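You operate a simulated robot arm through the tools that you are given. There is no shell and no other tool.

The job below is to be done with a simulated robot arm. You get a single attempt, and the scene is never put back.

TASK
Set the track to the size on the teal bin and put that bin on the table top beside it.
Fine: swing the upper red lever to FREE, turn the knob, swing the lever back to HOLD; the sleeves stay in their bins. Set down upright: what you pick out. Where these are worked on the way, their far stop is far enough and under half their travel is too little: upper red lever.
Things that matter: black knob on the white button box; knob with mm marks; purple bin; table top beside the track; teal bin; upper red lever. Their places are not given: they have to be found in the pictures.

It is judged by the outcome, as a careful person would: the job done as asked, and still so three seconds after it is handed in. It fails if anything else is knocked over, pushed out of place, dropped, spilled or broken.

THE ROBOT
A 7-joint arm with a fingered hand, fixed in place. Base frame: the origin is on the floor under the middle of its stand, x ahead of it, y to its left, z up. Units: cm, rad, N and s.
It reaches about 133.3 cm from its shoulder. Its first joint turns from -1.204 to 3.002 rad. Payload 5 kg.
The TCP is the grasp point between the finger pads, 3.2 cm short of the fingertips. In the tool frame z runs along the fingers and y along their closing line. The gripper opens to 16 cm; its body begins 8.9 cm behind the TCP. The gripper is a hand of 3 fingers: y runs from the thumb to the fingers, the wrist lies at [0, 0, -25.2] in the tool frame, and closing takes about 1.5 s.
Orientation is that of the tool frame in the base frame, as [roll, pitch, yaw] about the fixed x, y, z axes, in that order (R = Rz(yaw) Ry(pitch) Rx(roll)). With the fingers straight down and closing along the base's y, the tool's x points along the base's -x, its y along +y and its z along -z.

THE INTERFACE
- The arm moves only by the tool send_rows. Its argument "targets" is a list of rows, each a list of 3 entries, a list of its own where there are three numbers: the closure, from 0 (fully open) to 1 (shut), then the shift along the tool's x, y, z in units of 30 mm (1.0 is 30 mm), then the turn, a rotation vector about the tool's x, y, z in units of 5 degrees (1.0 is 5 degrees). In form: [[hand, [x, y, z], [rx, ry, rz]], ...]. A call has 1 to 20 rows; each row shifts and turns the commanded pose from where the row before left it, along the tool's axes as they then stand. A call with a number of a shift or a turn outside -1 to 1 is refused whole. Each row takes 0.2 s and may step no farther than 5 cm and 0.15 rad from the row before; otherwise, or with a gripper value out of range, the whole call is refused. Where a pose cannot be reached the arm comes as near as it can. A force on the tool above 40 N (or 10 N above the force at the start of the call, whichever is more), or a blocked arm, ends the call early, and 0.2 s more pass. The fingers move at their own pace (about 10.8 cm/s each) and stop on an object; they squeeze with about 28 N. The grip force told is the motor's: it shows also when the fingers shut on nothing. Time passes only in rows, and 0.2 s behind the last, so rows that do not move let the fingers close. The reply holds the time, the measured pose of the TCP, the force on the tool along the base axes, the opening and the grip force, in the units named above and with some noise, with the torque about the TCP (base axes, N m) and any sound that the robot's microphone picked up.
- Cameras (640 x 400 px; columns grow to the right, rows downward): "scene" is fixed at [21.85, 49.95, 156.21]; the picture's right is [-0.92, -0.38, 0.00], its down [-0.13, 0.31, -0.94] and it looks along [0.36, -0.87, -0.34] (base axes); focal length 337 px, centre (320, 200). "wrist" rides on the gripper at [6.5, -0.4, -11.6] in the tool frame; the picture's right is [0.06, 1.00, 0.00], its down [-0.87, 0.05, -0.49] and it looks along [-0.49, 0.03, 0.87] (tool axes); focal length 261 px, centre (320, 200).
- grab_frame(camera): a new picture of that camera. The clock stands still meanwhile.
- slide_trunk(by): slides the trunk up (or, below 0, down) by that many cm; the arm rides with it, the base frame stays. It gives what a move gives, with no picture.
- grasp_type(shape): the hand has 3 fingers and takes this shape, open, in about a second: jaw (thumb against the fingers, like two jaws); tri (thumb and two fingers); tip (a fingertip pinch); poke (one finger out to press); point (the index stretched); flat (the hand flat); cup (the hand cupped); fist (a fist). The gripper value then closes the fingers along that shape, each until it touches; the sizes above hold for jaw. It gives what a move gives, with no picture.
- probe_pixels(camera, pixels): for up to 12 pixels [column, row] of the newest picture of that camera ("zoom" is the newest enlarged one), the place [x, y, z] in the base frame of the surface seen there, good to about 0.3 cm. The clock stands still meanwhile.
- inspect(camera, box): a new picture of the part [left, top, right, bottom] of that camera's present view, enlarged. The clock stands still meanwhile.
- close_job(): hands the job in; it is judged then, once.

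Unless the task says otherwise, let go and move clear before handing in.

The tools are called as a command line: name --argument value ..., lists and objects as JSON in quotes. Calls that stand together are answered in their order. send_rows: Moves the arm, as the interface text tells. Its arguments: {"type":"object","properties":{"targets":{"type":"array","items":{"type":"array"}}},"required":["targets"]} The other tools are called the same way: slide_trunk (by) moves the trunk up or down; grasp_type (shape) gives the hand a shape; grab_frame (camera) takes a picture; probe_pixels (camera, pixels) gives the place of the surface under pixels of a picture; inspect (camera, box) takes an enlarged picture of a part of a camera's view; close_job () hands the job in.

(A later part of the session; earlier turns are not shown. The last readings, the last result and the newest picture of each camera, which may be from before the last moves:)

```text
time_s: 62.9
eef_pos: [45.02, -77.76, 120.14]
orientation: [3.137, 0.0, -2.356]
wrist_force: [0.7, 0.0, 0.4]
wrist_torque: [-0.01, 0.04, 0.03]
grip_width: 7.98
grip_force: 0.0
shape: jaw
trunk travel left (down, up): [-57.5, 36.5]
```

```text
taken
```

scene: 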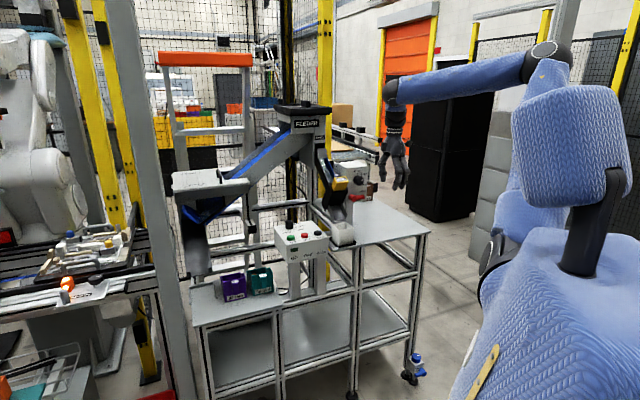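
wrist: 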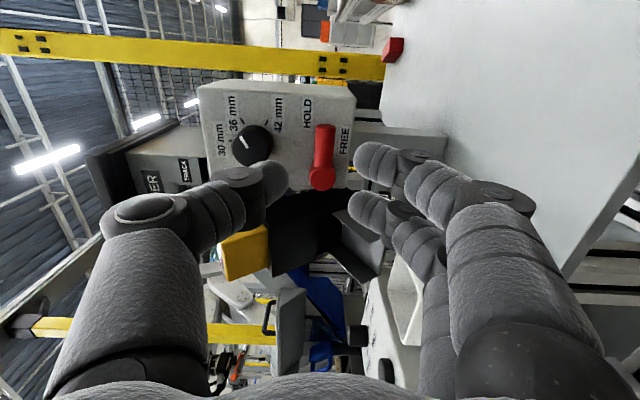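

The fingers point straight down with the tool x to the right (u). I'll carry the hand left in front of the rig until it is level with the teal bin, lowering to about z=105.

send_rows --targets '[[0, [-0.966, 0, 0.3], [0, 0, 0]], [0, [-0.966, 0, 0.3], [0, 0, 0]], [0, [-0.966, 0, 0.3], [0, 0, 0]], [0, [-0.966, 0, 0.3], [0, 0, 0]], [0, [-0.966, 0, 0.3], [0, 0, 0]], [0, [-0.966, 0, 0.3], [0, 0, 0]], [0, [-0.966, 0, 0.3], [0, 0, 0]], [0, [-0.966, 0, 0.3], [0, 0, 0]], [0, [-0.966, 0, 0.3], [0, 0, 0]], [0, [-0.966, 0, 0.3], [0, 0, 0]], [0, [-0.966, 0, 0.3], [0, 0, 0]], [0, [-0.966, 0, 0.3], [0, 0, 0]], [0, [-0.966, 0, 0.3], [0, 0, 0]], [0, [-0.966, 0, 0.3], [0, 0, 0]], [0, [-0.966, 0, 0.3], [0, 0, 0]], [0, [-0.966, 0, 0.3], [0, 0, 0]], [0, [-0.966, 0, 0.3], [0, 0, 0]], [0, [0, 0, 0], [0, 0, 0]]]'

grab_frame --camera "wrist"

grab_frame --camera "scene"

```text
time_s: 66.7
eef_pos: [79.5, -42.5, 104.81]
orientation: [-3.141, -0.001, -2.355]
wrist_force: [-0.3, -0.9, 0.8]
wrist_torque: [0.0, 0.01, 0.01]
grip_width: 16.0
grip_force: 0.1
shape: jaw
trunk travel left (down, up): [-57.5, 36.5]
```

```text
taken
```

wrist: 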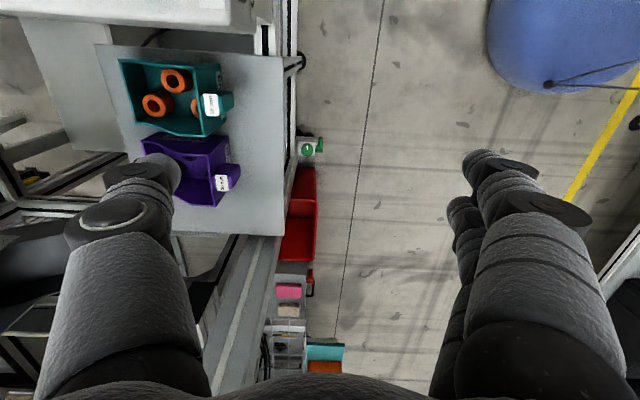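

```text
taken
```

scene: 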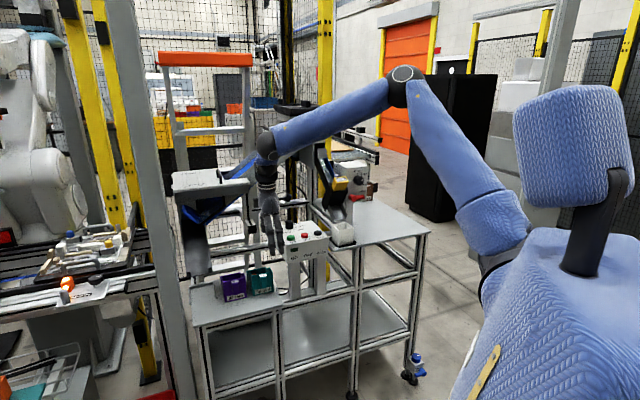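

The wrist camera now looks down on both bins: teal at (170,95) with three orange sleeves, purple at (190,170). I'll enlarge and probe the teal bin's outline from here.

inspect --camera "wrist" --box '[90, 30, 290, 230]'

probe_pixels --camera "wrist" --pixels '[[120, 60], [219, 66], [205, 135], [138, 122], [230, 101], [212, 105], [150, 138], [226, 140], [215, 203], [100, 45], [283, 60], [240, 10]]'

```text
2.00 times, centred on (190, 130) of wrist
```

zoom: 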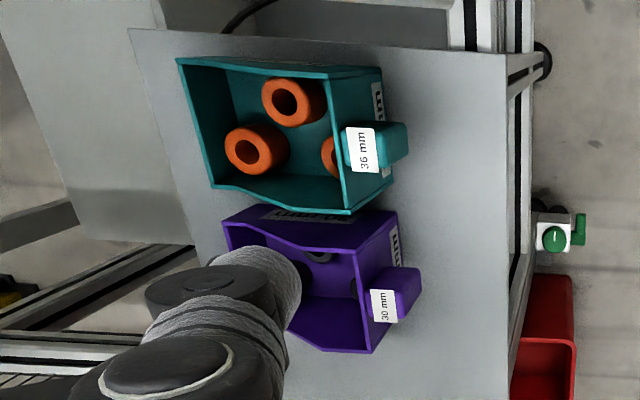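

```text
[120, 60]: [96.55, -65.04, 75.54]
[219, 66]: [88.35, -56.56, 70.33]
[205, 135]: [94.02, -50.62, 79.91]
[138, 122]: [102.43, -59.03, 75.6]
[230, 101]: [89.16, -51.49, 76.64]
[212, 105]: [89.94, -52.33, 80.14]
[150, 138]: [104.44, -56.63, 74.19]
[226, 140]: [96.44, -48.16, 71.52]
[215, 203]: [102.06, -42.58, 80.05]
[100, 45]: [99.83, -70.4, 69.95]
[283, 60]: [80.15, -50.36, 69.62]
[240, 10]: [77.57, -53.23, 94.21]
```

The bin is 8.3 cm wide (u -30.7…-22.4), about 11.7 cm deep, with a 3.2 cm gap to the purple bin; with its handle it is too long to be taken front-to-back. I'll take it by its side walls with the hand coming from the front at a slant, so I turn the hand 90° here first.

send_rows --targets '[[0, [0, 0, 0], [0, 0, -1]], [0, [0, 0, 0], [0, 0, -1]], [0, [0, 0, 0], [0, 0, -1]], [0, [0, 0, 0], [0, 0, -1]], [0, [0, 0, 0], [0, 0, -1]], [0, [0, 0, 0], [0, 0, -1]], [0, [0, 0, 0], [0, 0, -1]], [0, [0, 0, 0], [0, 0, -1]], [0, [0, 0, 0], [0, 0, -1]], [0, [0, 0, 0], [0, 0, -1]], [0, [0, 0, 0], [0, 0, -1]], [0, [0, 0, 0], [0, 0, -1]], [0, [0, 0, 0], [0, 0, -1]], [0, [0, 0, 0], [0, 0, -1]], [0, [0, 0, 0], [0, 0, -1]], [0, [0, 0, 0], [0, 0, -1]], [0, [0, 0, 0], [0, 0, -1]], [0, [0, 0, 0], [0, 0, -1]]]'

send_rows --targets '[[0.38, [0, 0, 0], [0, 1, 0]], [0.38, [0, 0, 0], [0, 1, 0]], [0.38, [0, 0, 0], [0, 1, 0]], [0.38, [0, 0, 0], [0, 1, 0]], [0.38, [0, 0, 0], [0, 1, 0]], [0.38, [0, 0, 0], [0, 1, 0]], [0.38, [0, 0, 0], [0, 1, 0]], [0.38, [0, 0, 0], [0, 1, 0]], [0.38, [0, 0, 0], [0, 1, 0]], [0.38, [0, 0, 0], [0, 1, 0]], [0.38, [0, 0, 0], [0, 0, 0]]]'

grab_frame --camera "wrist"

grab_frame --camera "scene"

```text
time_s: 70.5
eef_pos: [79.69, -42.66, 104.86]
orientation: [3.14, -0.001, -0.783]
wrist_force: [0.6, 0.3, 0.8]
wrist_torque: [0.03, 0.01, -0.02]
grip_width: 16.0
grip_force: 0.0
shape: jaw
trunk travel left (down, up): [-57.5, 36.5]
```

```text
time_s: 72.9
eef_pos: [79.64, -42.7, 104.99]
orientation: [-3.14, -0.875, -0.786]
wrist_force: [-0.8, -0.8, -0.8]
wrist_torque: [-0.05, -0.02, 0.0]
grip_width: 9.99
grip_force: 0.1
shape: jaw
trunk travel left (down, up): [-57.5, 36.5]
```

```text
taken
```

wrist: 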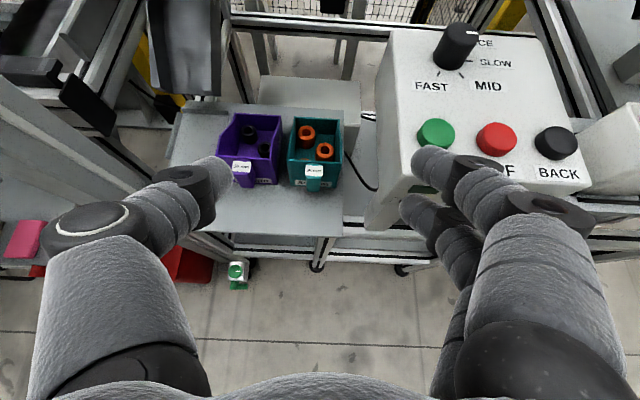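

```text
taken
```

scene: 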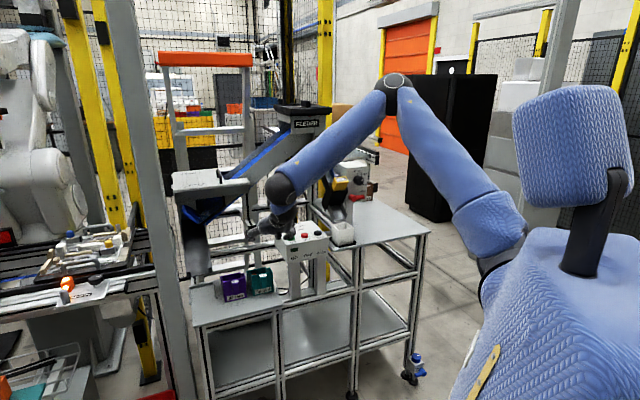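

The hand is now slanted 40° below level, thumb left, fingers right, opened to 10 cm; the teal bin is at wrist (315,150). I'll probe the digits' outlines to see how they fit the gap between the bins.

probe_pixels --camera "wrist" --pixels '[[228, 172], [215, 160], [185, 168], [160, 172], [150, 195], [95, 215], [50, 215], [205, 215], [230, 185], [430, 150], [490, 160], [580, 220]]'

inspect --camera "scene" --box '[235, 195, 325, 265]'

inspect --camera "wrist" --box '[200, 90, 400, 215]'

```text
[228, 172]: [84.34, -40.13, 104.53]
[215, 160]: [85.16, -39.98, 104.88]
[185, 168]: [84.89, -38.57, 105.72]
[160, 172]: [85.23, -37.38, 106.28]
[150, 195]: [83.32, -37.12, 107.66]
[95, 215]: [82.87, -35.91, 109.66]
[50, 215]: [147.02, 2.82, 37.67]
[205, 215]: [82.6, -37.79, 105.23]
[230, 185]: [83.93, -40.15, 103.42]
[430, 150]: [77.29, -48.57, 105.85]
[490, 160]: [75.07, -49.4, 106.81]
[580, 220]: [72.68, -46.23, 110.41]
```

```text
5.71 times, centred on (280, 230) of scene
```

zoom: 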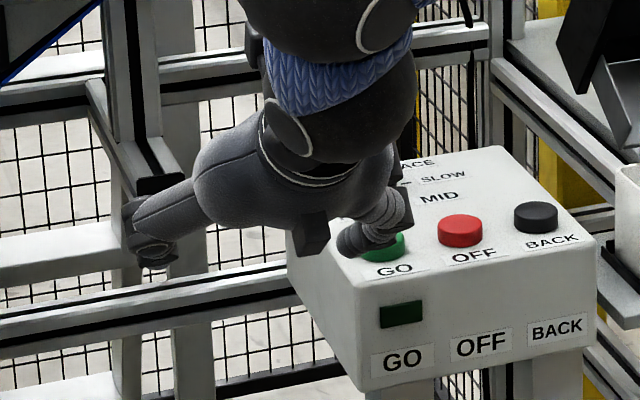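

```text
3.20 times, centred on (300, 152) of wrist
```

zoom: 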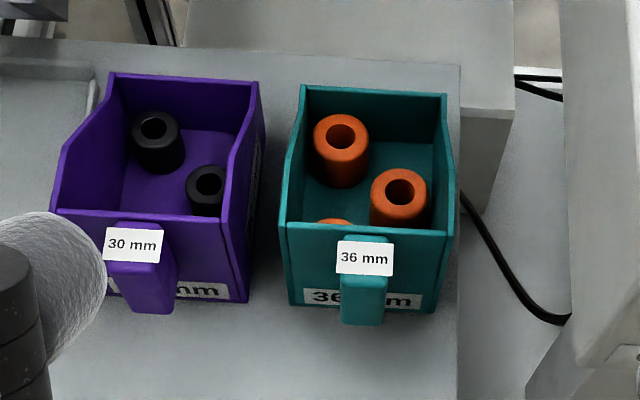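

The bin's walls run exactly along the hand's direction, and its middle is at u=-26.53. The right-hand knuckles must pass under the button box, so I'll probe its underside, front corner and legs.

inspect --camera "scene" --box '[265, 225, 345, 305]'

probe_pixels --camera "zoom" --pixels '[[180, 215], [185, 225], [110, 125], [175, 145], [90, 100], [195, 300], [260, 350], [215, 260], [75, 70], [300, 200], [160, 190], [140, 170]]'

probe_pixels --camera "wrist" --pixels '[[395, 35], [370, 225], [405, 190], [385, 120], [378, 165], [370, 200], [360, 120], [390, 60], [410, 185], [345, 130], [300, 190], [265, 110]]'

```text
5.00 times, centred on (305, 265) of scene
```

zoom: 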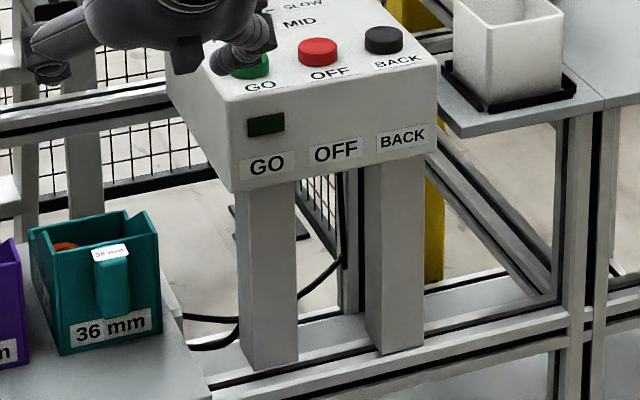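

```text
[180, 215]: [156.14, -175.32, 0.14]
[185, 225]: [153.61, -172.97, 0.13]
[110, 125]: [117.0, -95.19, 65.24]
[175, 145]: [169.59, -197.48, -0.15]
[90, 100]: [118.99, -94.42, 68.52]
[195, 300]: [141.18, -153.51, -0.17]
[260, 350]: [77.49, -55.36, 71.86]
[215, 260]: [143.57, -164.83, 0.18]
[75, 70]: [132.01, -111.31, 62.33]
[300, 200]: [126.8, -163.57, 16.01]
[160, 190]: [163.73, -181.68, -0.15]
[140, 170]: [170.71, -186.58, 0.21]
```

```text
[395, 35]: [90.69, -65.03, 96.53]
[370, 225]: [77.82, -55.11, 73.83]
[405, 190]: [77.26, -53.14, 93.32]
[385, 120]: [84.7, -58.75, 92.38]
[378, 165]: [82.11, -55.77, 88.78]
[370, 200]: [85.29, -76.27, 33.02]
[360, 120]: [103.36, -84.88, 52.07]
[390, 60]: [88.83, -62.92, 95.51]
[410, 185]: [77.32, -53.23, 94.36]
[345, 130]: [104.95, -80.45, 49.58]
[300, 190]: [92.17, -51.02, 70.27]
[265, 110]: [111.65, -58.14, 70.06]
```

The right knuckles reach to about u=-19, just left of the button box (u=-18.4) and well under it at grasp height. I'll steepen to 45°, centre on u=-26.5, close to 9.2 cm and go down in front of the shelf.

send_rows --targets '[[0.425, [0, -0.133, 0], [0, -1, 0]], [0.425, [-0.84, 0, 0.75], [0, 0, 0]], [0.425, [-0.84, 0, 0.75], [0, 0, 0]], [0.425, [-0.84, 0, 0.75], [0, 0, 0]], [0.425, [-0.84, 0, 0.75], [0, 0, 0]], [0.425, [-0.84, 0, 0.75], [0, 0, 0]], [0.425, [-0.84, 0, 0.75], [0, 0, 0]], [0.425, [-0.84, 0, 0.75], [0, 0, 0]], [0.425, [-0.84, 0, 0.75], [0, 0, 0]], [0.425, [0, 0, 0], [0, 0, 0]]]'

grab_frame --camera "wrist"

grab_frame --camera "scene"

```text
time_s: 75.1
eef_pos: [78.78, -41.91, 78.34]
orientation: [-3.139, -0.783, -0.786]
wrist_force: [0.2, 0.0, -0.3]
wrist_torque: [0.01, 0.04, -0.03]
grip_width: 9.24
grip_force: 0.0
shape: jaw
out of reach, approached as far as the arm can: row 9
trunk travel left (down, up): [-57.5, 36.5]
```

```text
taken
```

wrist: 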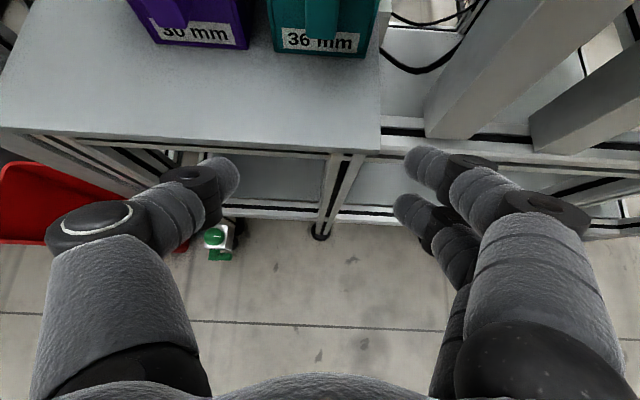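

```text
taken
```

scene: 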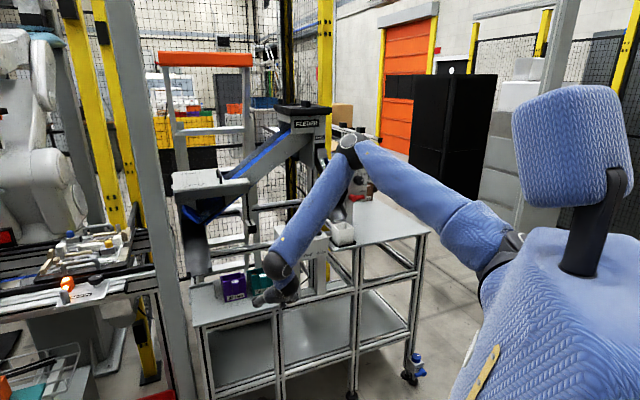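

The last row was slightly out of reach: the arm is near a limit this low. I'll check where the elbow is and then lower the trunk to gain room.

probe_pixels --camera "scene" --pixels '[[350, 143], [330, 170], [345, 165], [300, 215], [270, 262], [285, 285], [400, 175], [460, 215], [360, 150], [290, 290], [262, 300], [320, 200]]'

send_rows --targets '[[0.425, [0.8, 0, -0.8], [0, 0, 0]], [0.425, [0.8, 0, -0.8], [0, 0, 0]], [0.425, [0.8, 0, -0.8], [0, 0, 0]], [0.425, [0.8, 0, -0.8], [0, 0, 0]], [0.425, [0.8, 0, -0.8], [0, 0, 0]], [0.425, [0, 0, 0], [0, 0, 0]]]'

```text
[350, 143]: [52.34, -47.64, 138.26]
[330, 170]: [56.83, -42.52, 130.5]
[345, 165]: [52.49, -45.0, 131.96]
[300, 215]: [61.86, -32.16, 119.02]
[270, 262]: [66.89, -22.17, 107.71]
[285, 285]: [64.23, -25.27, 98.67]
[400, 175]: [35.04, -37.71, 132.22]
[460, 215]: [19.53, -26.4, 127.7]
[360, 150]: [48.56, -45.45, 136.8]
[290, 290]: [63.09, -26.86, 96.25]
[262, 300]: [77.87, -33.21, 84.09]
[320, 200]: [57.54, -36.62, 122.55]
```

```text
time_s: 76.5
eef_pos: [78.74, -41.84, 95.39]
orientation: [3.14, -0.783, -0.785]
wrist_force: [0.3, 0.2, -0.1]
wrist_torque: [0.0, 0.0, -0.01]
grip_width: 9.25
grip_force: 0.0
shape: jaw
trunk travel left (down, up): [-57.5, 36.5]
```

The elbow is at (52,-48,138), well in front of the rig. I'll slide the trunk down 17 cm; the hand comes down with it in front of the shelf.

slide_trunk --by -17

grab_frame --camera "scene"

grab_frame --camera "wrist"

```text
time_s: 78.4
eef_pos: [78.79, -41.88, 78.41]
orientation: [-3.141, -0.785, -0.785]
wrist_force: [-0.6, -0.2, 0.4]
wrist_torque: [0.02, 0.0, -0.01]
grip_width: 9.25
grip_force: 0.1
shape: jaw
trunk travel left (down, up): [-40.5, 53.5]
```

```text
taken
```

scene: 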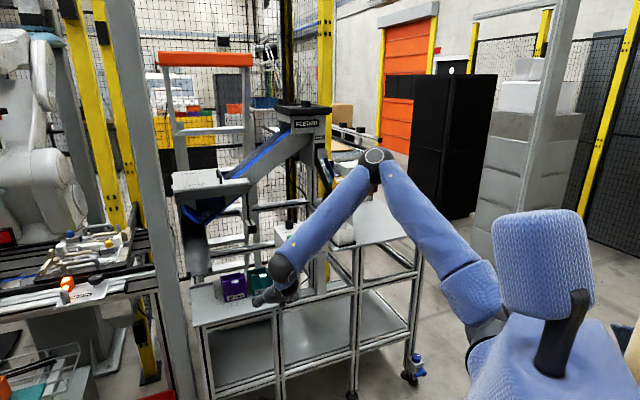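

```text
taken
```

wrist: 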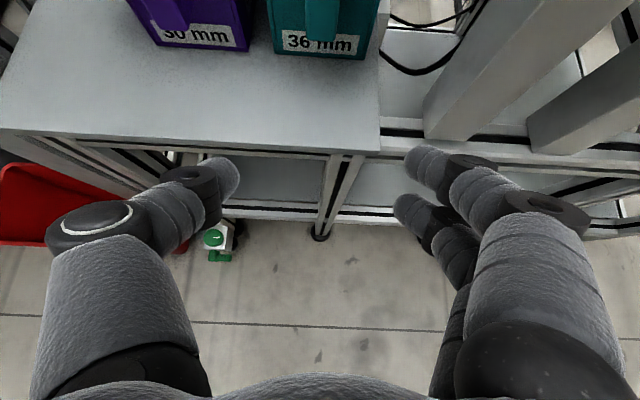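

Trunk is down and the pose is kept at (78.8,-41.9,78.4). I'll centre laterally and go forward level to n=-97, just short of the bins, then check alignment.

send_rows --targets '[[0.425, [0.5, -0.143, 0.5], [0, 0, 0]], [0.425, [0.55, 0, 0.55], [0, 0, 0]], [0.425, [0.55, 0, 0.55], [0, 0, 0]], [0.425, [0.55, 0, 0.55], [0, 0, 0]], [0.425, [0.55, 0, 0.55], [0, 0, 0]], [0.425, [0, 0, 0], [0, 0, 0]]]'

grab_frame --camera "wrist"

inspect --camera "scene" --box '[210, 235, 330, 325]'

```text
time_s: 79.8
eef_pos: [87.13, -49.53, 78.34]
orientation: [-3.141, -0.785, -0.783]
wrist_force: [0.0, -0.4, -0.6]
wrist_torque: [0.0, 0.0, -0.02]
grip_width: 9.27
grip_force: 0.1
shape: jaw
trunk travel left (down, up): [-40.5, 53.5]
```

```text
taken
```

wrist: 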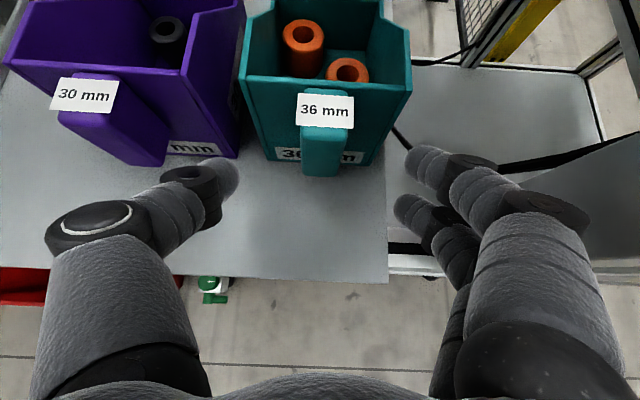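

```text
4.44 times, centred on (270, 280) of scene
```

zoom: 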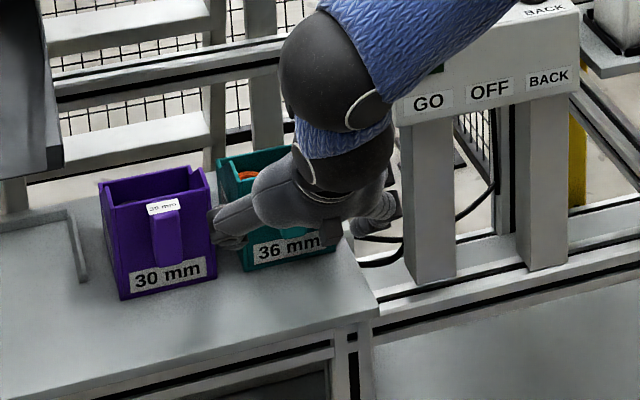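

Position is n=-96.6, u=-26.6, and the thumb tip at (222,170) heads for the gap. I'll zoom and probe both sides of that gap at fingertip height before entering.

inspect --camera "wrist" --box '[160, 40, 440, 220]'

probe_pixels --camera "wrist" --pixels '[[200, 105], [220, 135], [230, 150], [215, 80], [248, 95], [258, 140], [392, 130], [380, 155], [405, 95], [232, 100], [236, 60], [250, 60]]'

```text
2.22 times, centred on (300, 130) of wrist
```

zoom: 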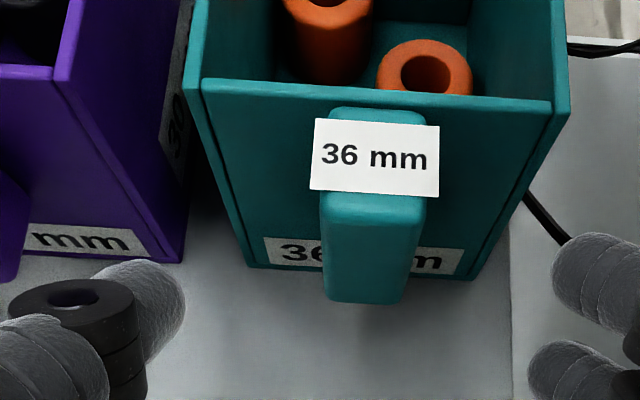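

```text
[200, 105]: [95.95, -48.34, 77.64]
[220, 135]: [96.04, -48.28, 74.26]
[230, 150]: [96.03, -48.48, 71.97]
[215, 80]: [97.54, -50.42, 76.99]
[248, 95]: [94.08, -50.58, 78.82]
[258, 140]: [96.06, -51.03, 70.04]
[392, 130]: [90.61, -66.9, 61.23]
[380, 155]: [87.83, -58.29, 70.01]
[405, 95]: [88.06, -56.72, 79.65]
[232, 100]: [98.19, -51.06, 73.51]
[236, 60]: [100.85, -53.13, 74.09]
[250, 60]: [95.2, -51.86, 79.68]
```

The gap is only 2.65–3 cm and the thumb about 2.5 cm thick, too tight to enter beside the purple bin. So I'll first take the teal bin by its handle and slide it 7 cm forward on the shelf, clear of the purple one; for that I back off and flatten the hand to 15°.

send_rows --targets '[[0.5, [-0.5, 0, -0.5], [0, 0, 0]], [0.6, [-0.5, 0, -0.5], [0, 0, 0]], [0.69, [0, 0, 0], [0, 1, 0]], [0.69, [0, 0, 0], [0, 1, 0]], [0.69, [0, 0, 0], [0, 1, 0]], [0.69, [0, 0, 0], [0, 1, 0]], [0.69, [0, 0, 0], [0, 1, 0]], [0.69, [0, 0, 0], [0, 1, 0]], [0.69, [0, 0, 0], [0, 0, 0]]]'

grab_frame --camera "wrist"

inspect --camera "scene" --box '[210, 235, 330, 325]'

```text
time_s: 81.8
eef_pos: [86.65, -51.71, 79.09]
orientation: [-3.127, -1.294, -0.783]
wrist_force: [1.3, 1.0, 0.7]
wrist_torque: [0.02, 0.0, 0.02]
grip_width: 4.99
grip_force: 0.2
shape: jaw
out of reach, approached as far as the arm can: row 7, 8
trunk travel left (down, up): [-40.5, 53.5]
```

```text
taken
```

wrist: 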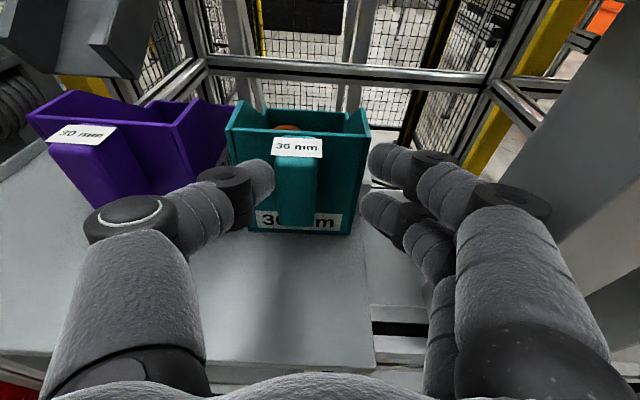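

```text
4.44 times, centred on (270, 280) of scene
```

zoom: 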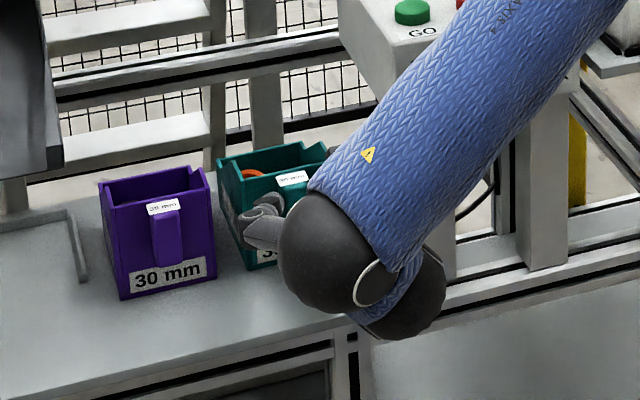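

The arm settled at γ≈16° but drifted to n=-97.8, u=-24.7, with the thumb already beside the handle (275,180) and no contact force to speak of. I'll centre on the handle by moving left 1.8 cm.

send_rows --targets '[[0.66, [0, -0.3, 0], [0, 0, 0]], [0.66, [0, -0.3, 0], [0, 0, 0]], [0.66, [0, 0, 0], [0, 0, 0]]]'

inspect --camera "wrist" --box '[180, 80, 460, 260]'

```text
time_s: 82.6
eef_pos: [88.55, -51.45, 79.11]
orientation: [-3.134, -1.304, -0.785]
wrist_force: [-0.7, 0.5, 0.0]
wrist_torque: [0.03, -0.03, 0.01]
grip_width: 5.4
grip_force: 0.0
shape: jaw
out of reach, approached as far as the arm can: row 1, 2
trunk travel left (down, up): [-40.5, 53.5]
```

```text
2.22 times, centred on (320, 170) of wrist
```

zoom: 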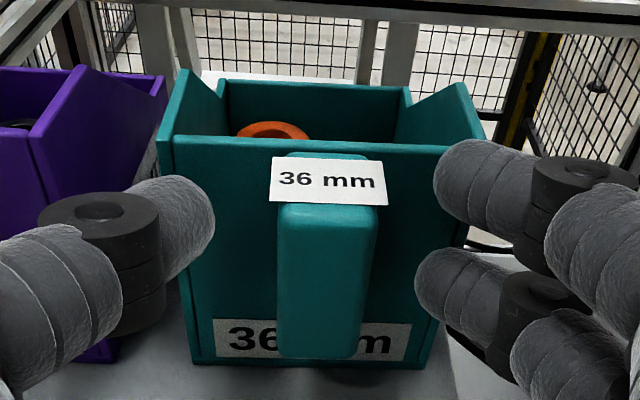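

The handle (zoom (325,280)) is now between thumb and fingers, but this flat pose is at the arm's limit, so dragging back from it would not hold. I'll steepen to 45° again around this point, backing off 0.6 cm, which keeps the handle between the digits.

send_rows --targets '[[0.66, [-0.03, 0, -0.12], [0, -1, 0]], [0.66, [-0.03, -0.05, -0.1], [0, -1, 0]], [0.66, [0, -0.05, 0], [0, -1, 0]], [0.66, [0, 0, 0], [0, -1, 0]], [0.66, [0, 0, 0], [0, -1, 0]], [0.66, [0, 0, 0], [0, -1, 0]], [0.66, [0, 0, 0], [0, 0, 0]]]'

inspect --camera "wrist" --box '[180, 60, 460, 240]'

inspect --camera "scene" --box '[210, 235, 330, 325]'

```text
time_s: 84.2
eef_pos: [88.25, -50.78, 79.13]
orientation: [-3.141, -0.786, -0.786]
wrist_force: [0.1, -1.3, 0.4]
wrist_torque: [0.01, 0.01, 0.0]
grip_width: 5.44
grip_force: 0.1
shape: jaw
trunk travel left (down, up): [-40.5, 53.5]
```

```text
2.22 times, centred on (320, 150) of wrist
```

zoom: 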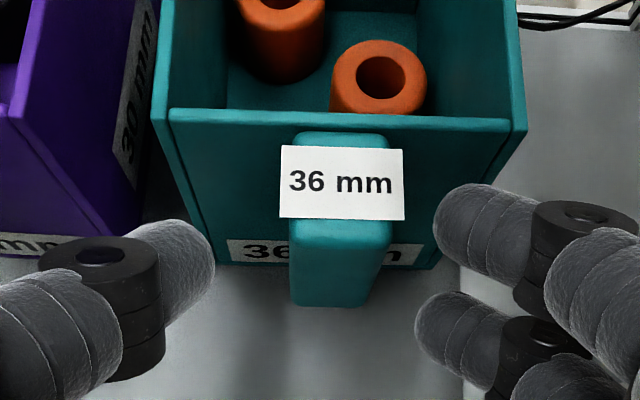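

```text
4.44 times, centred on (270, 280) of scene
```

zoom: 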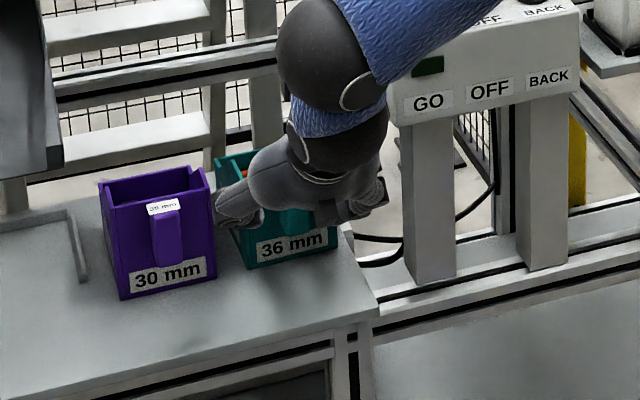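

At 45° the hand holds at n=-98.3; the handle appears about 0.4–0.5 cm right of the digits' middle. I'll shift right, ease forward a little and close on the handle.

send_rows --targets '[[0.66, [0.07, 0.15, 0.07], [0, 0, 0]], [0.66, [0, 0, 0], [0, 0, 0]], [0.75, [0, 0, 0], [0, 0, 0]], [0.85, [0, 0, 0], [0, 0, 0]], [1, [0, 0, 0], [0, 0, 0]], [1, [0, 0, 0], [0, 0, 0]], [1, [0, 0, 0], [0, 0, 0]]]'

inspect --camera "wrist" --box '[180, 60, 460, 240]'

inspect --camera "scene" --box '[210, 235, 330, 325]'

```text
time_s: 85.8
eef_pos: [88.18, -51.36, 79.13]
orientation: [-3.141, -0.785, -0.785]
wrist_force: [0.2, 0.1, 0.0]
wrist_torque: [-0.02, 0.16, -0.04]
grip_width: 1.65
grip_force: 28.1
shape: jaw
trunk travel left (down, up): [-40.5, 53.5]
```

```text
2.22 times, centred on (320, 150) of wrist
```

zoom: 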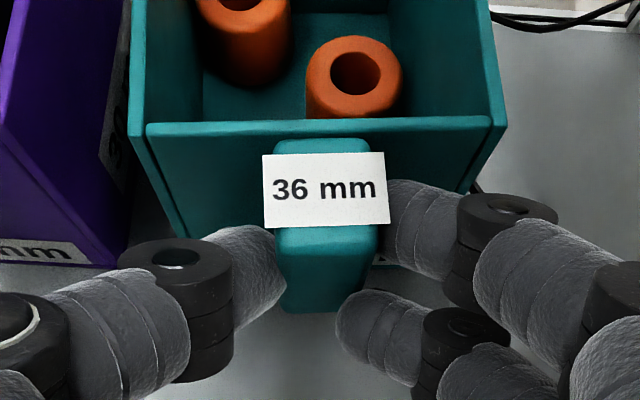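

```text
4.44 times, centred on (270, 280) of scene
```

zoom: 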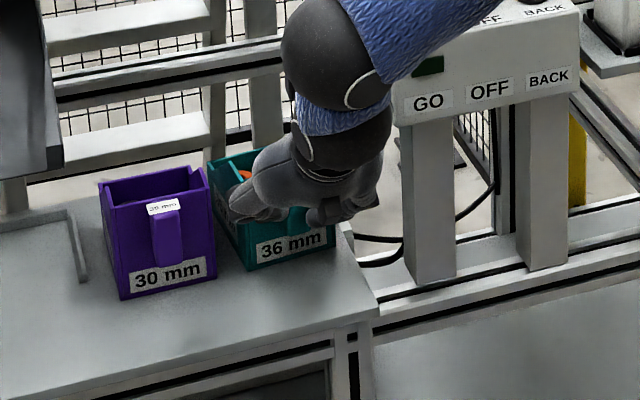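

The handle is gripped between the thumb and upper finger at 28 N. I'll slide the bin slowly straight forward (toward +n) 7 cm along the shelf.

send_rows --targets '[[1, [-0.15, 0, -0.16], [0, 0, 0]], [1, [-0.25, 0, -0.25], [0, 0, 0]], [1, [-0.25, 0, -0.25], [0, 0, 0]], [1, [0, 0, 0], [0, 0, 0]]]'

inspect --camera "wrist" --box '[180, 60, 460, 240]'

inspect --camera "scene" --box '[210, 235, 330, 325]'

```text
time_s: 86.8
eef_pos: [86.15, -49.28, 79.11]
orientation: [-3.141, -0.788, -0.786]
wrist_force: [0.0, 0.6, -0.7]
wrist_torque: [0.02, 0.07, 0.03]
grip_width: 1.63
grip_force: 27.5
shape: jaw
trunk travel left (down, up): [-40.5, 53.5]
```

```text
2.22 times, centred on (320, 150) of wrist
```

zoom: 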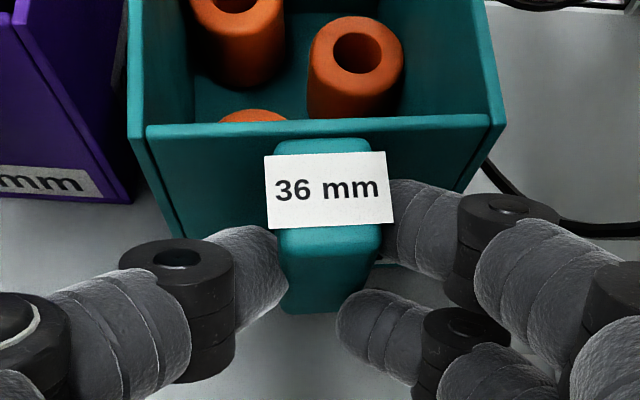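

```text
4.44 times, centred on (270, 280) of scene
```

zoom: 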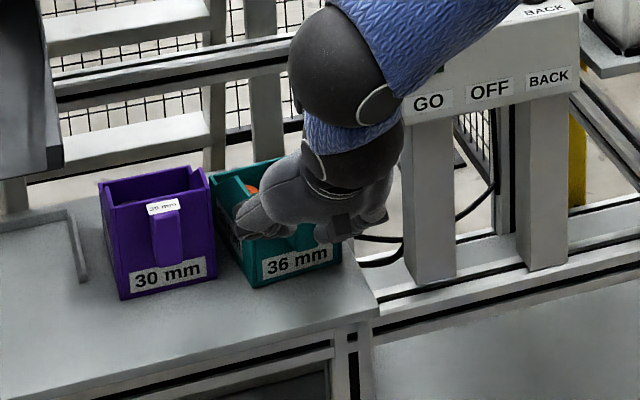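

The bin slides with the hand and the purple one stays put. I'll slide the remaining 4.3 cm.

send_rows --targets '[[1, [-0.25, 0, -0.25], [0, 0, 0]], [1, [-0.25, 0, -0.25], [0, 0, 0]], [1, [-0.25, 0, -0.25], [0, 0, 0]], [1, [-0.25, 0, -0.25], [0, 0, 0]], [1, [0, 0, 0], [0, 0, 0]]]'

inspect --camera "scene" --box '[210, 235, 330, 325]'

grab_frame --camera "wrist"

```text
time_s: 88.0
eef_pos: [83.04, -46.3, 79.19]
orientation: [3.141, -0.785, -0.787]
wrist_force: [-0.7, -0.6, 0.2]
wrist_torque: [-0.03, 0.12, 0.04]
grip_width: 1.6
grip_force: 27.9
shape: jaw
trunk travel left (down, up): [-40.5, 53.5]
```

```text
4.44 times, centred on (270, 280) of scene
```

zoom: 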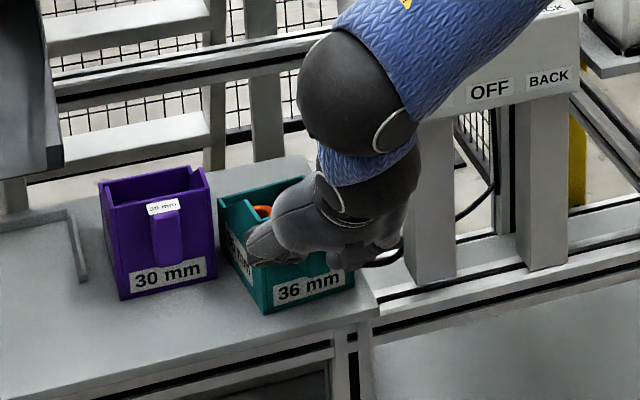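

```text
taken
```

wrist: 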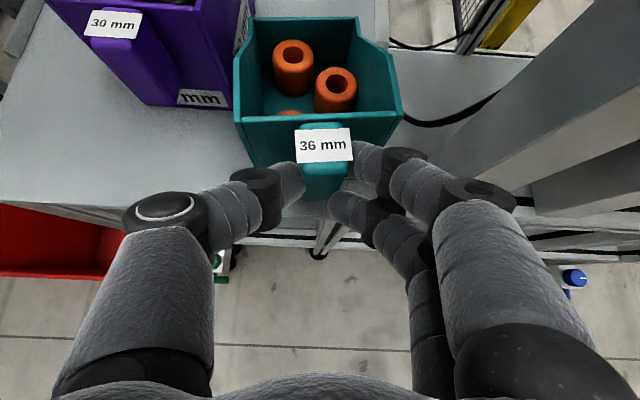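

The bin is now about 7 cm forward with its front near n=-95, free beside its front half. I'll release the handle, ease back, and open to about 10 cm for a grip on the side walls.

send_rows --targets '[[0.8, [0, 0, 0], [0, 0, 0]], [0.66, [0, 0, 0], [0, 0, 0]], [0.66, [-0.3, 0, -0.3], [0, 0, 0]], [0.5, [-0.2, 0, -0.2], [0, 0, 0]], [0.39, [0, 0, 0], [0, 0, 0]], [0.39, [0, 0, 0], [0, 0, 0]]]'

grab_frame --camera "wrist"

inspect --camera "scene" --box '[210, 235, 330, 325]'

probe_pixels --camera "wrist" --pixels '[[250, 110], [392, 112], [265, 155], [375, 155], [237, 85], [400, 85], [320, 110], [340, 170], [245, 25], [360, 25], [235, 60], [215, 90]]'

```text
time_s: 89.4
eef_pos: [81.53, -44.93, 79.05]
orientation: [3.141, -0.786, -0.785]
wrist_force: [-0.4, 0.8, -0.1]
wrist_torque: [-0.02, -0.02, 0.01]
grip_width: 9.7
grip_force: 0.0
shape: jaw
trunk travel left (down, up): [-40.5, 53.5]
```

```text
taken
```

wrist: 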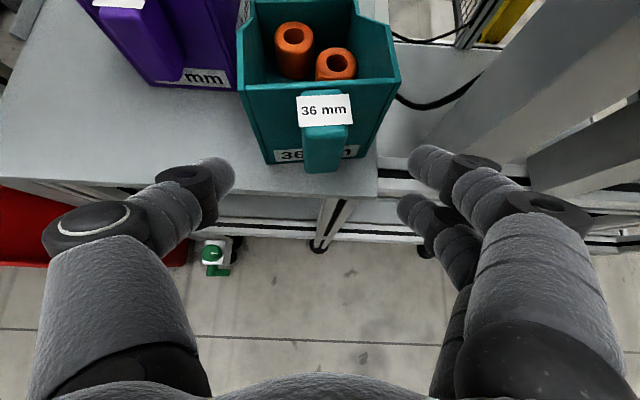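

```text
4.44 times, centred on (270, 280) of scene
```

zoom: 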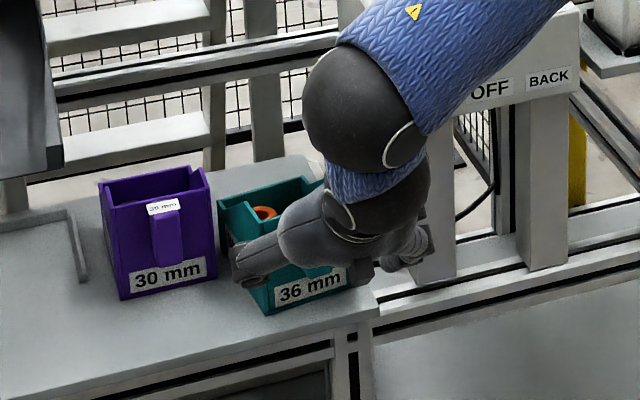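

```text
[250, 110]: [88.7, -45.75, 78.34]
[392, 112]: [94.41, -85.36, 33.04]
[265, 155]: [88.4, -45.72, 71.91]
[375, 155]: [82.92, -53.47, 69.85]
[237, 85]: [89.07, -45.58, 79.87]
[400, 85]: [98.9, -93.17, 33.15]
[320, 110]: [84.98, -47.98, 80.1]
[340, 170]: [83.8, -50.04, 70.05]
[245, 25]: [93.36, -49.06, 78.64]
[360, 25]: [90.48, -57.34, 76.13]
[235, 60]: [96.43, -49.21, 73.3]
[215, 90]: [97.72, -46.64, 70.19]
```

The bin is free, slightly turned. I'll zoom and probe its front edge and left wall for its angle so that the hand can be lined up.

inspect --camera "wrist" --box '[200, 0, 440, 180]'

probe_pixels --camera "zoom" --pixels '[[102, 240], [102, 150], [105, 60], [140, 238], [200, 236], [440, 226], [520, 222], [530, 200], [505, 160], [140, 260], [470, 260], [430, 390]]'

```text
2.22 times, centred on (320, 90) of wrist
```

zoom: 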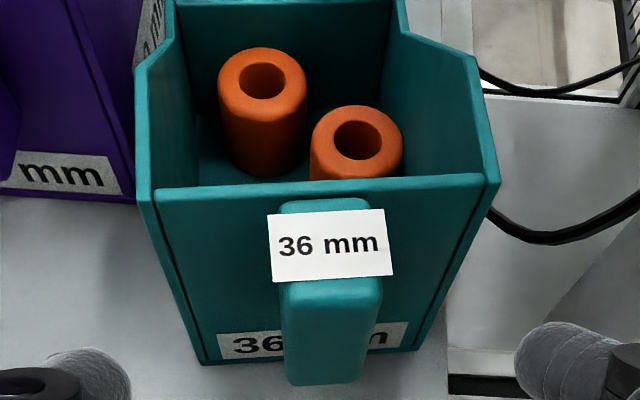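

```text
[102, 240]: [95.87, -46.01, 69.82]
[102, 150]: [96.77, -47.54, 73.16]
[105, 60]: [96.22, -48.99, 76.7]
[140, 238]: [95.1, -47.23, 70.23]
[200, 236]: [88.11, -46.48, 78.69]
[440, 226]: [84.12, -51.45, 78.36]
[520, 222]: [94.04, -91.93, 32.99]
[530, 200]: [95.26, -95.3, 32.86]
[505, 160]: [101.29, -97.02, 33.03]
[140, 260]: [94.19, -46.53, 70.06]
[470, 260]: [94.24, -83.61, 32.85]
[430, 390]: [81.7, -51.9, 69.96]
```

The bin is turned about 6° (front edge along 231°). I'll turn the hand 6° with it and advance along the bin's axis until the tips are level with its front, then check.

send_rows --targets '[[0.39, [0, 0, 0], [0.425, 0, -0.425]], [0.39, [0, 0, 0], [0.425, 0, -0.425]], [0.39, [0.25, 0, 0.35], [0, 0, 0]], [0.39, [0.3, 0, 0.4], [0, 0, 0]], [0.39, [0.3, 0, 0.38], [0, 0, 0]], [0.39, [0, 0, 0], [0, 0, 0]]]'

grab_frame --camera "wrist"

inspect --camera "scene" --box '[210, 235, 330, 325]'

```text
time_s: 90.8
eef_pos: [84.83, -47.68, 78.64]
orientation: [-3.141, -0.785, -0.682]
wrist_force: [-0.6, -0.6, 0.4]
wrist_torque: [0.0, 0.02, 0.02]
grip_width: 9.71
grip_force: 0.1
shape: jaw
trunk travel left (down, up): [-40.5, 53.5]
```

```text
taken
```

wrist: 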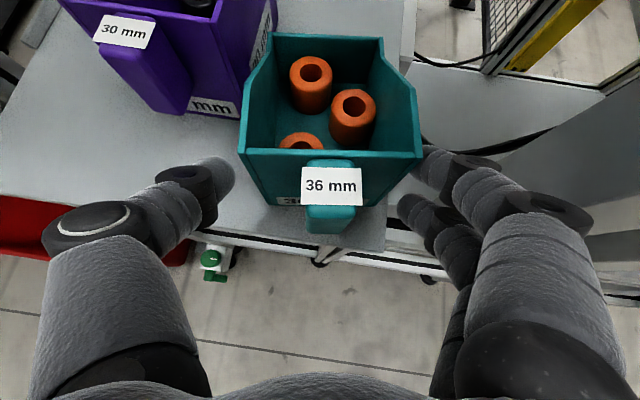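

```text
4.44 times, centred on (270, 280) of scene
```

zoom: 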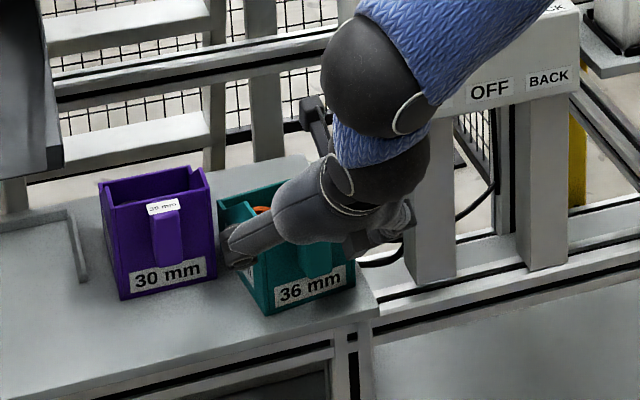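

In the picture the bin's middle is about 0.4 cm right of the digits' middle (bin edges at cols 240 and 422). I'll shift right 0.4 cm and advance the remaining 5.5 cm alongside the walls.

send_rows --targets '[[0.39, [0, 0.13, 0], [0, 0, 0]], [0.39, [0.2, 0, 0.28], [0, 0, 0]], [0.39, [0.25, 0, 0.32], [0, 0, 0]], [0.39, [0, 0, 0], [0, 0, 0]]]'

grab_frame --camera "wrist"

inspect --camera "scene" --box '[210, 235, 330, 325]'

```text
time_s: 91.8
eef_pos: [86.32, -49.24, 78.29]
orientation: [-3.141, -0.785, -0.68]
wrist_force: [-0.3, 0.5, -0.9]
wrist_torque: [0.02, -0.01, 0.01]
grip_width: 9.71
grip_force: 0.0
shape: jaw
trunk travel left (down, up): [-40.5, 53.5]
```

```text
taken
```

wrist: 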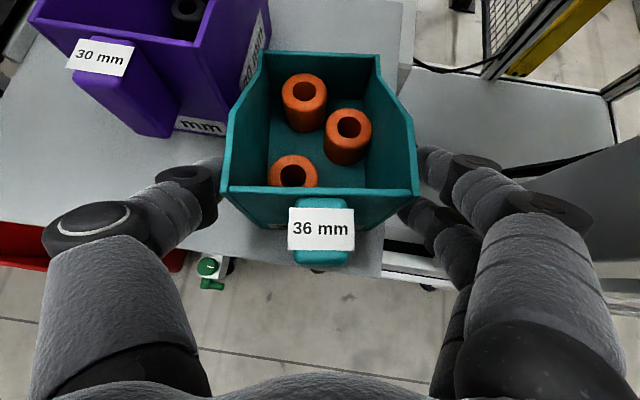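

```text
4.44 times, centred on (270, 280) of scene
```

zoom: 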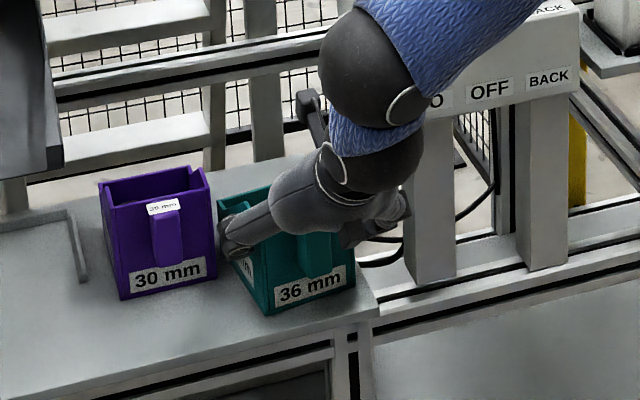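

The bin is now centred between the digits (edges at cols 220 and 418) and all three sleeves are inside. I'll advance the last 3.4 cm and look at the thumb's distance from the purple bin.

send_rows --targets '[[0.39, [0.24, 0, 0.29], [0, 0, 0]], [0.39, [0.24, 0, 0.29], [0, 0, 0]], [0.39, [0.24, 0, 0.29], [0, 0, 0]], [0.39, [0, 0, 0], [0, 0, 0]]]'

grab_frame --camera "wrist"

inspect --camera "scene" --box '[225, 245, 315, 315]'

```text
time_s: 92.8
eef_pos: [88.89, -51.43, 78.09]
orientation: [3.141, -0.786, -0.681]
wrist_force: [0.0, -0.2, 0.3]
wrist_torque: [-0.01, -0.01, -0.01]
grip_width: 9.7
grip_force: 0.0
shape: jaw
trunk travel left (down, up): [-40.5, 53.5]
```

```text
taken
```

wrist: 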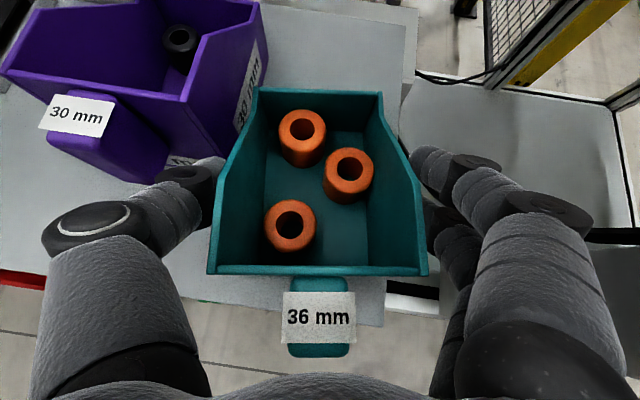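

```text
5.71 times, centred on (270, 280) of scene
```

zoom: 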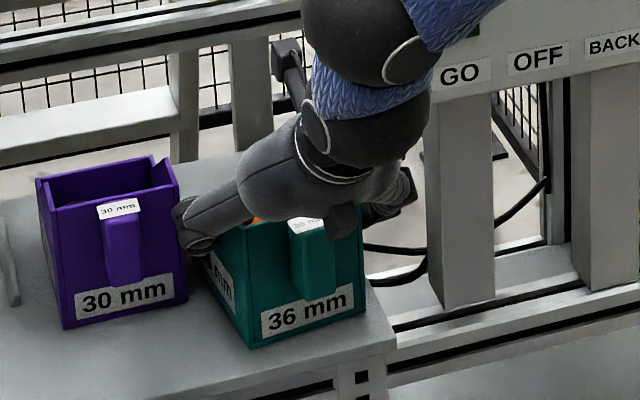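

The bin is well centred (cols 208–428) with the digits beside its walls and the thumb just clear of the purple bin. I'll close slowly on the side walls.

send_rows --targets '[[0.42, [0, 0, 0], [0, 0, 0]], [0.46, [0, 0, 0], [0, 0, 0]], [0.5, [0, 0, 0], [0, 0, 0]], [0.6, [0, 0, 0], [0, 0, 0]], [0.8, [0, 0, 0], [0, 0, 0]], [1, [0, 0, 0], [0, 0, 0]], [1, [0, 0, 0], [0, 0, 0]]]'

grab_frame --camera "wrist"

inspect --camera "scene" --box '[225, 245, 315, 315]'

```text
time_s: 94.4
eef_pos: [88.91, -51.24, 77.86]
orientation: [-3.141, -0.785, -0.68]
wrist_force: [-0.3, -0.8, -0.1]
wrist_torque: [-0.01, 0.02, 0.02]
grip_width: 8.36
grip_force: 28.0
shape: jaw
trunk travel left (down, up): [-40.5, 53.5]
```

```text
taken
```

wrist: 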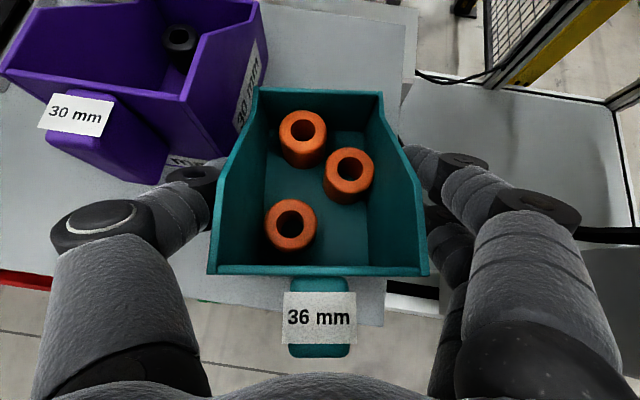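

```text
5.71 times, centred on (270, 280) of scene
```

zoom: 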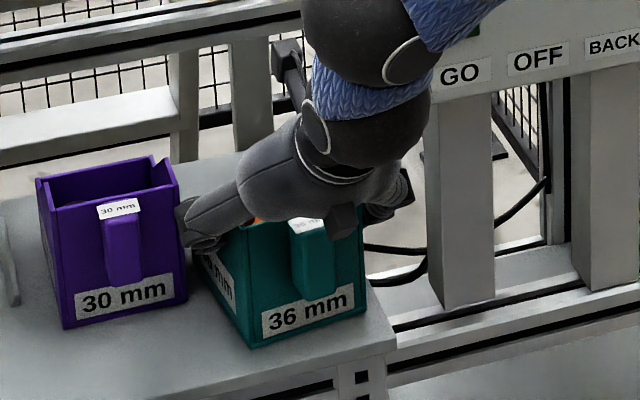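

The walls are gripped at 8.4 cm with 28 N. I'll lift just 1.2 cm to test the hold.

send_rows --targets '[[1, [0.1, 0, -0.1], [0, 0, 0]], [1, [0.1, 0, -0.1], [0, 0, 0]], [1, [0.1, 0, -0.1], [0, 0, 0]], [1, [0, 0, 0], [0, 0, 0]], [1, [0, 0, 0], [0, 0, 0]]]'

grab_frame --camera "wrist"

inspect --camera "scene" --box '[225, 245, 315, 315]'

```text
time_s: 95.6
eef_pos: [89.03, -51.45, 79.06]
orientation: [-3.14, -0.787, -0.681]
wrist_force: [-0.6, -0.5, -1.5]
wrist_torque: [0.02, 0.03, -0.04]
grip_width: 8.38
grip_force: 27.3
shape: jaw
trunk travel left (down, up): [-40.5, 53.5]
```

```text
taken
```

wrist: 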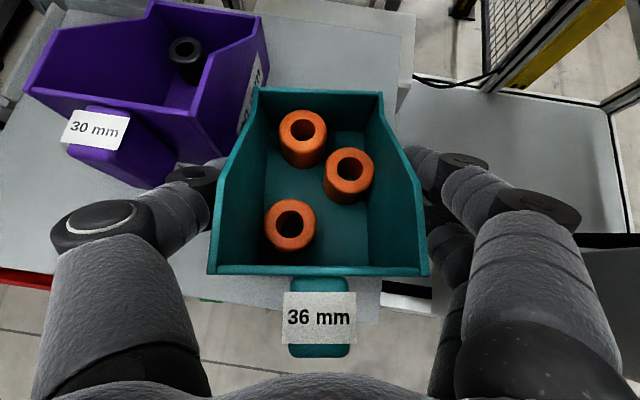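

```text
5.71 times, centred on (270, 280) of scene
```

zoom: 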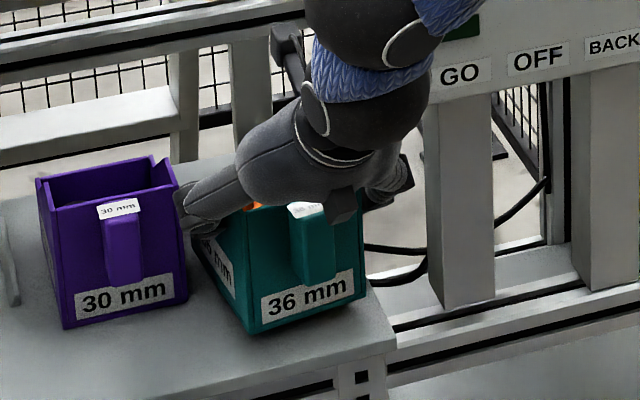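

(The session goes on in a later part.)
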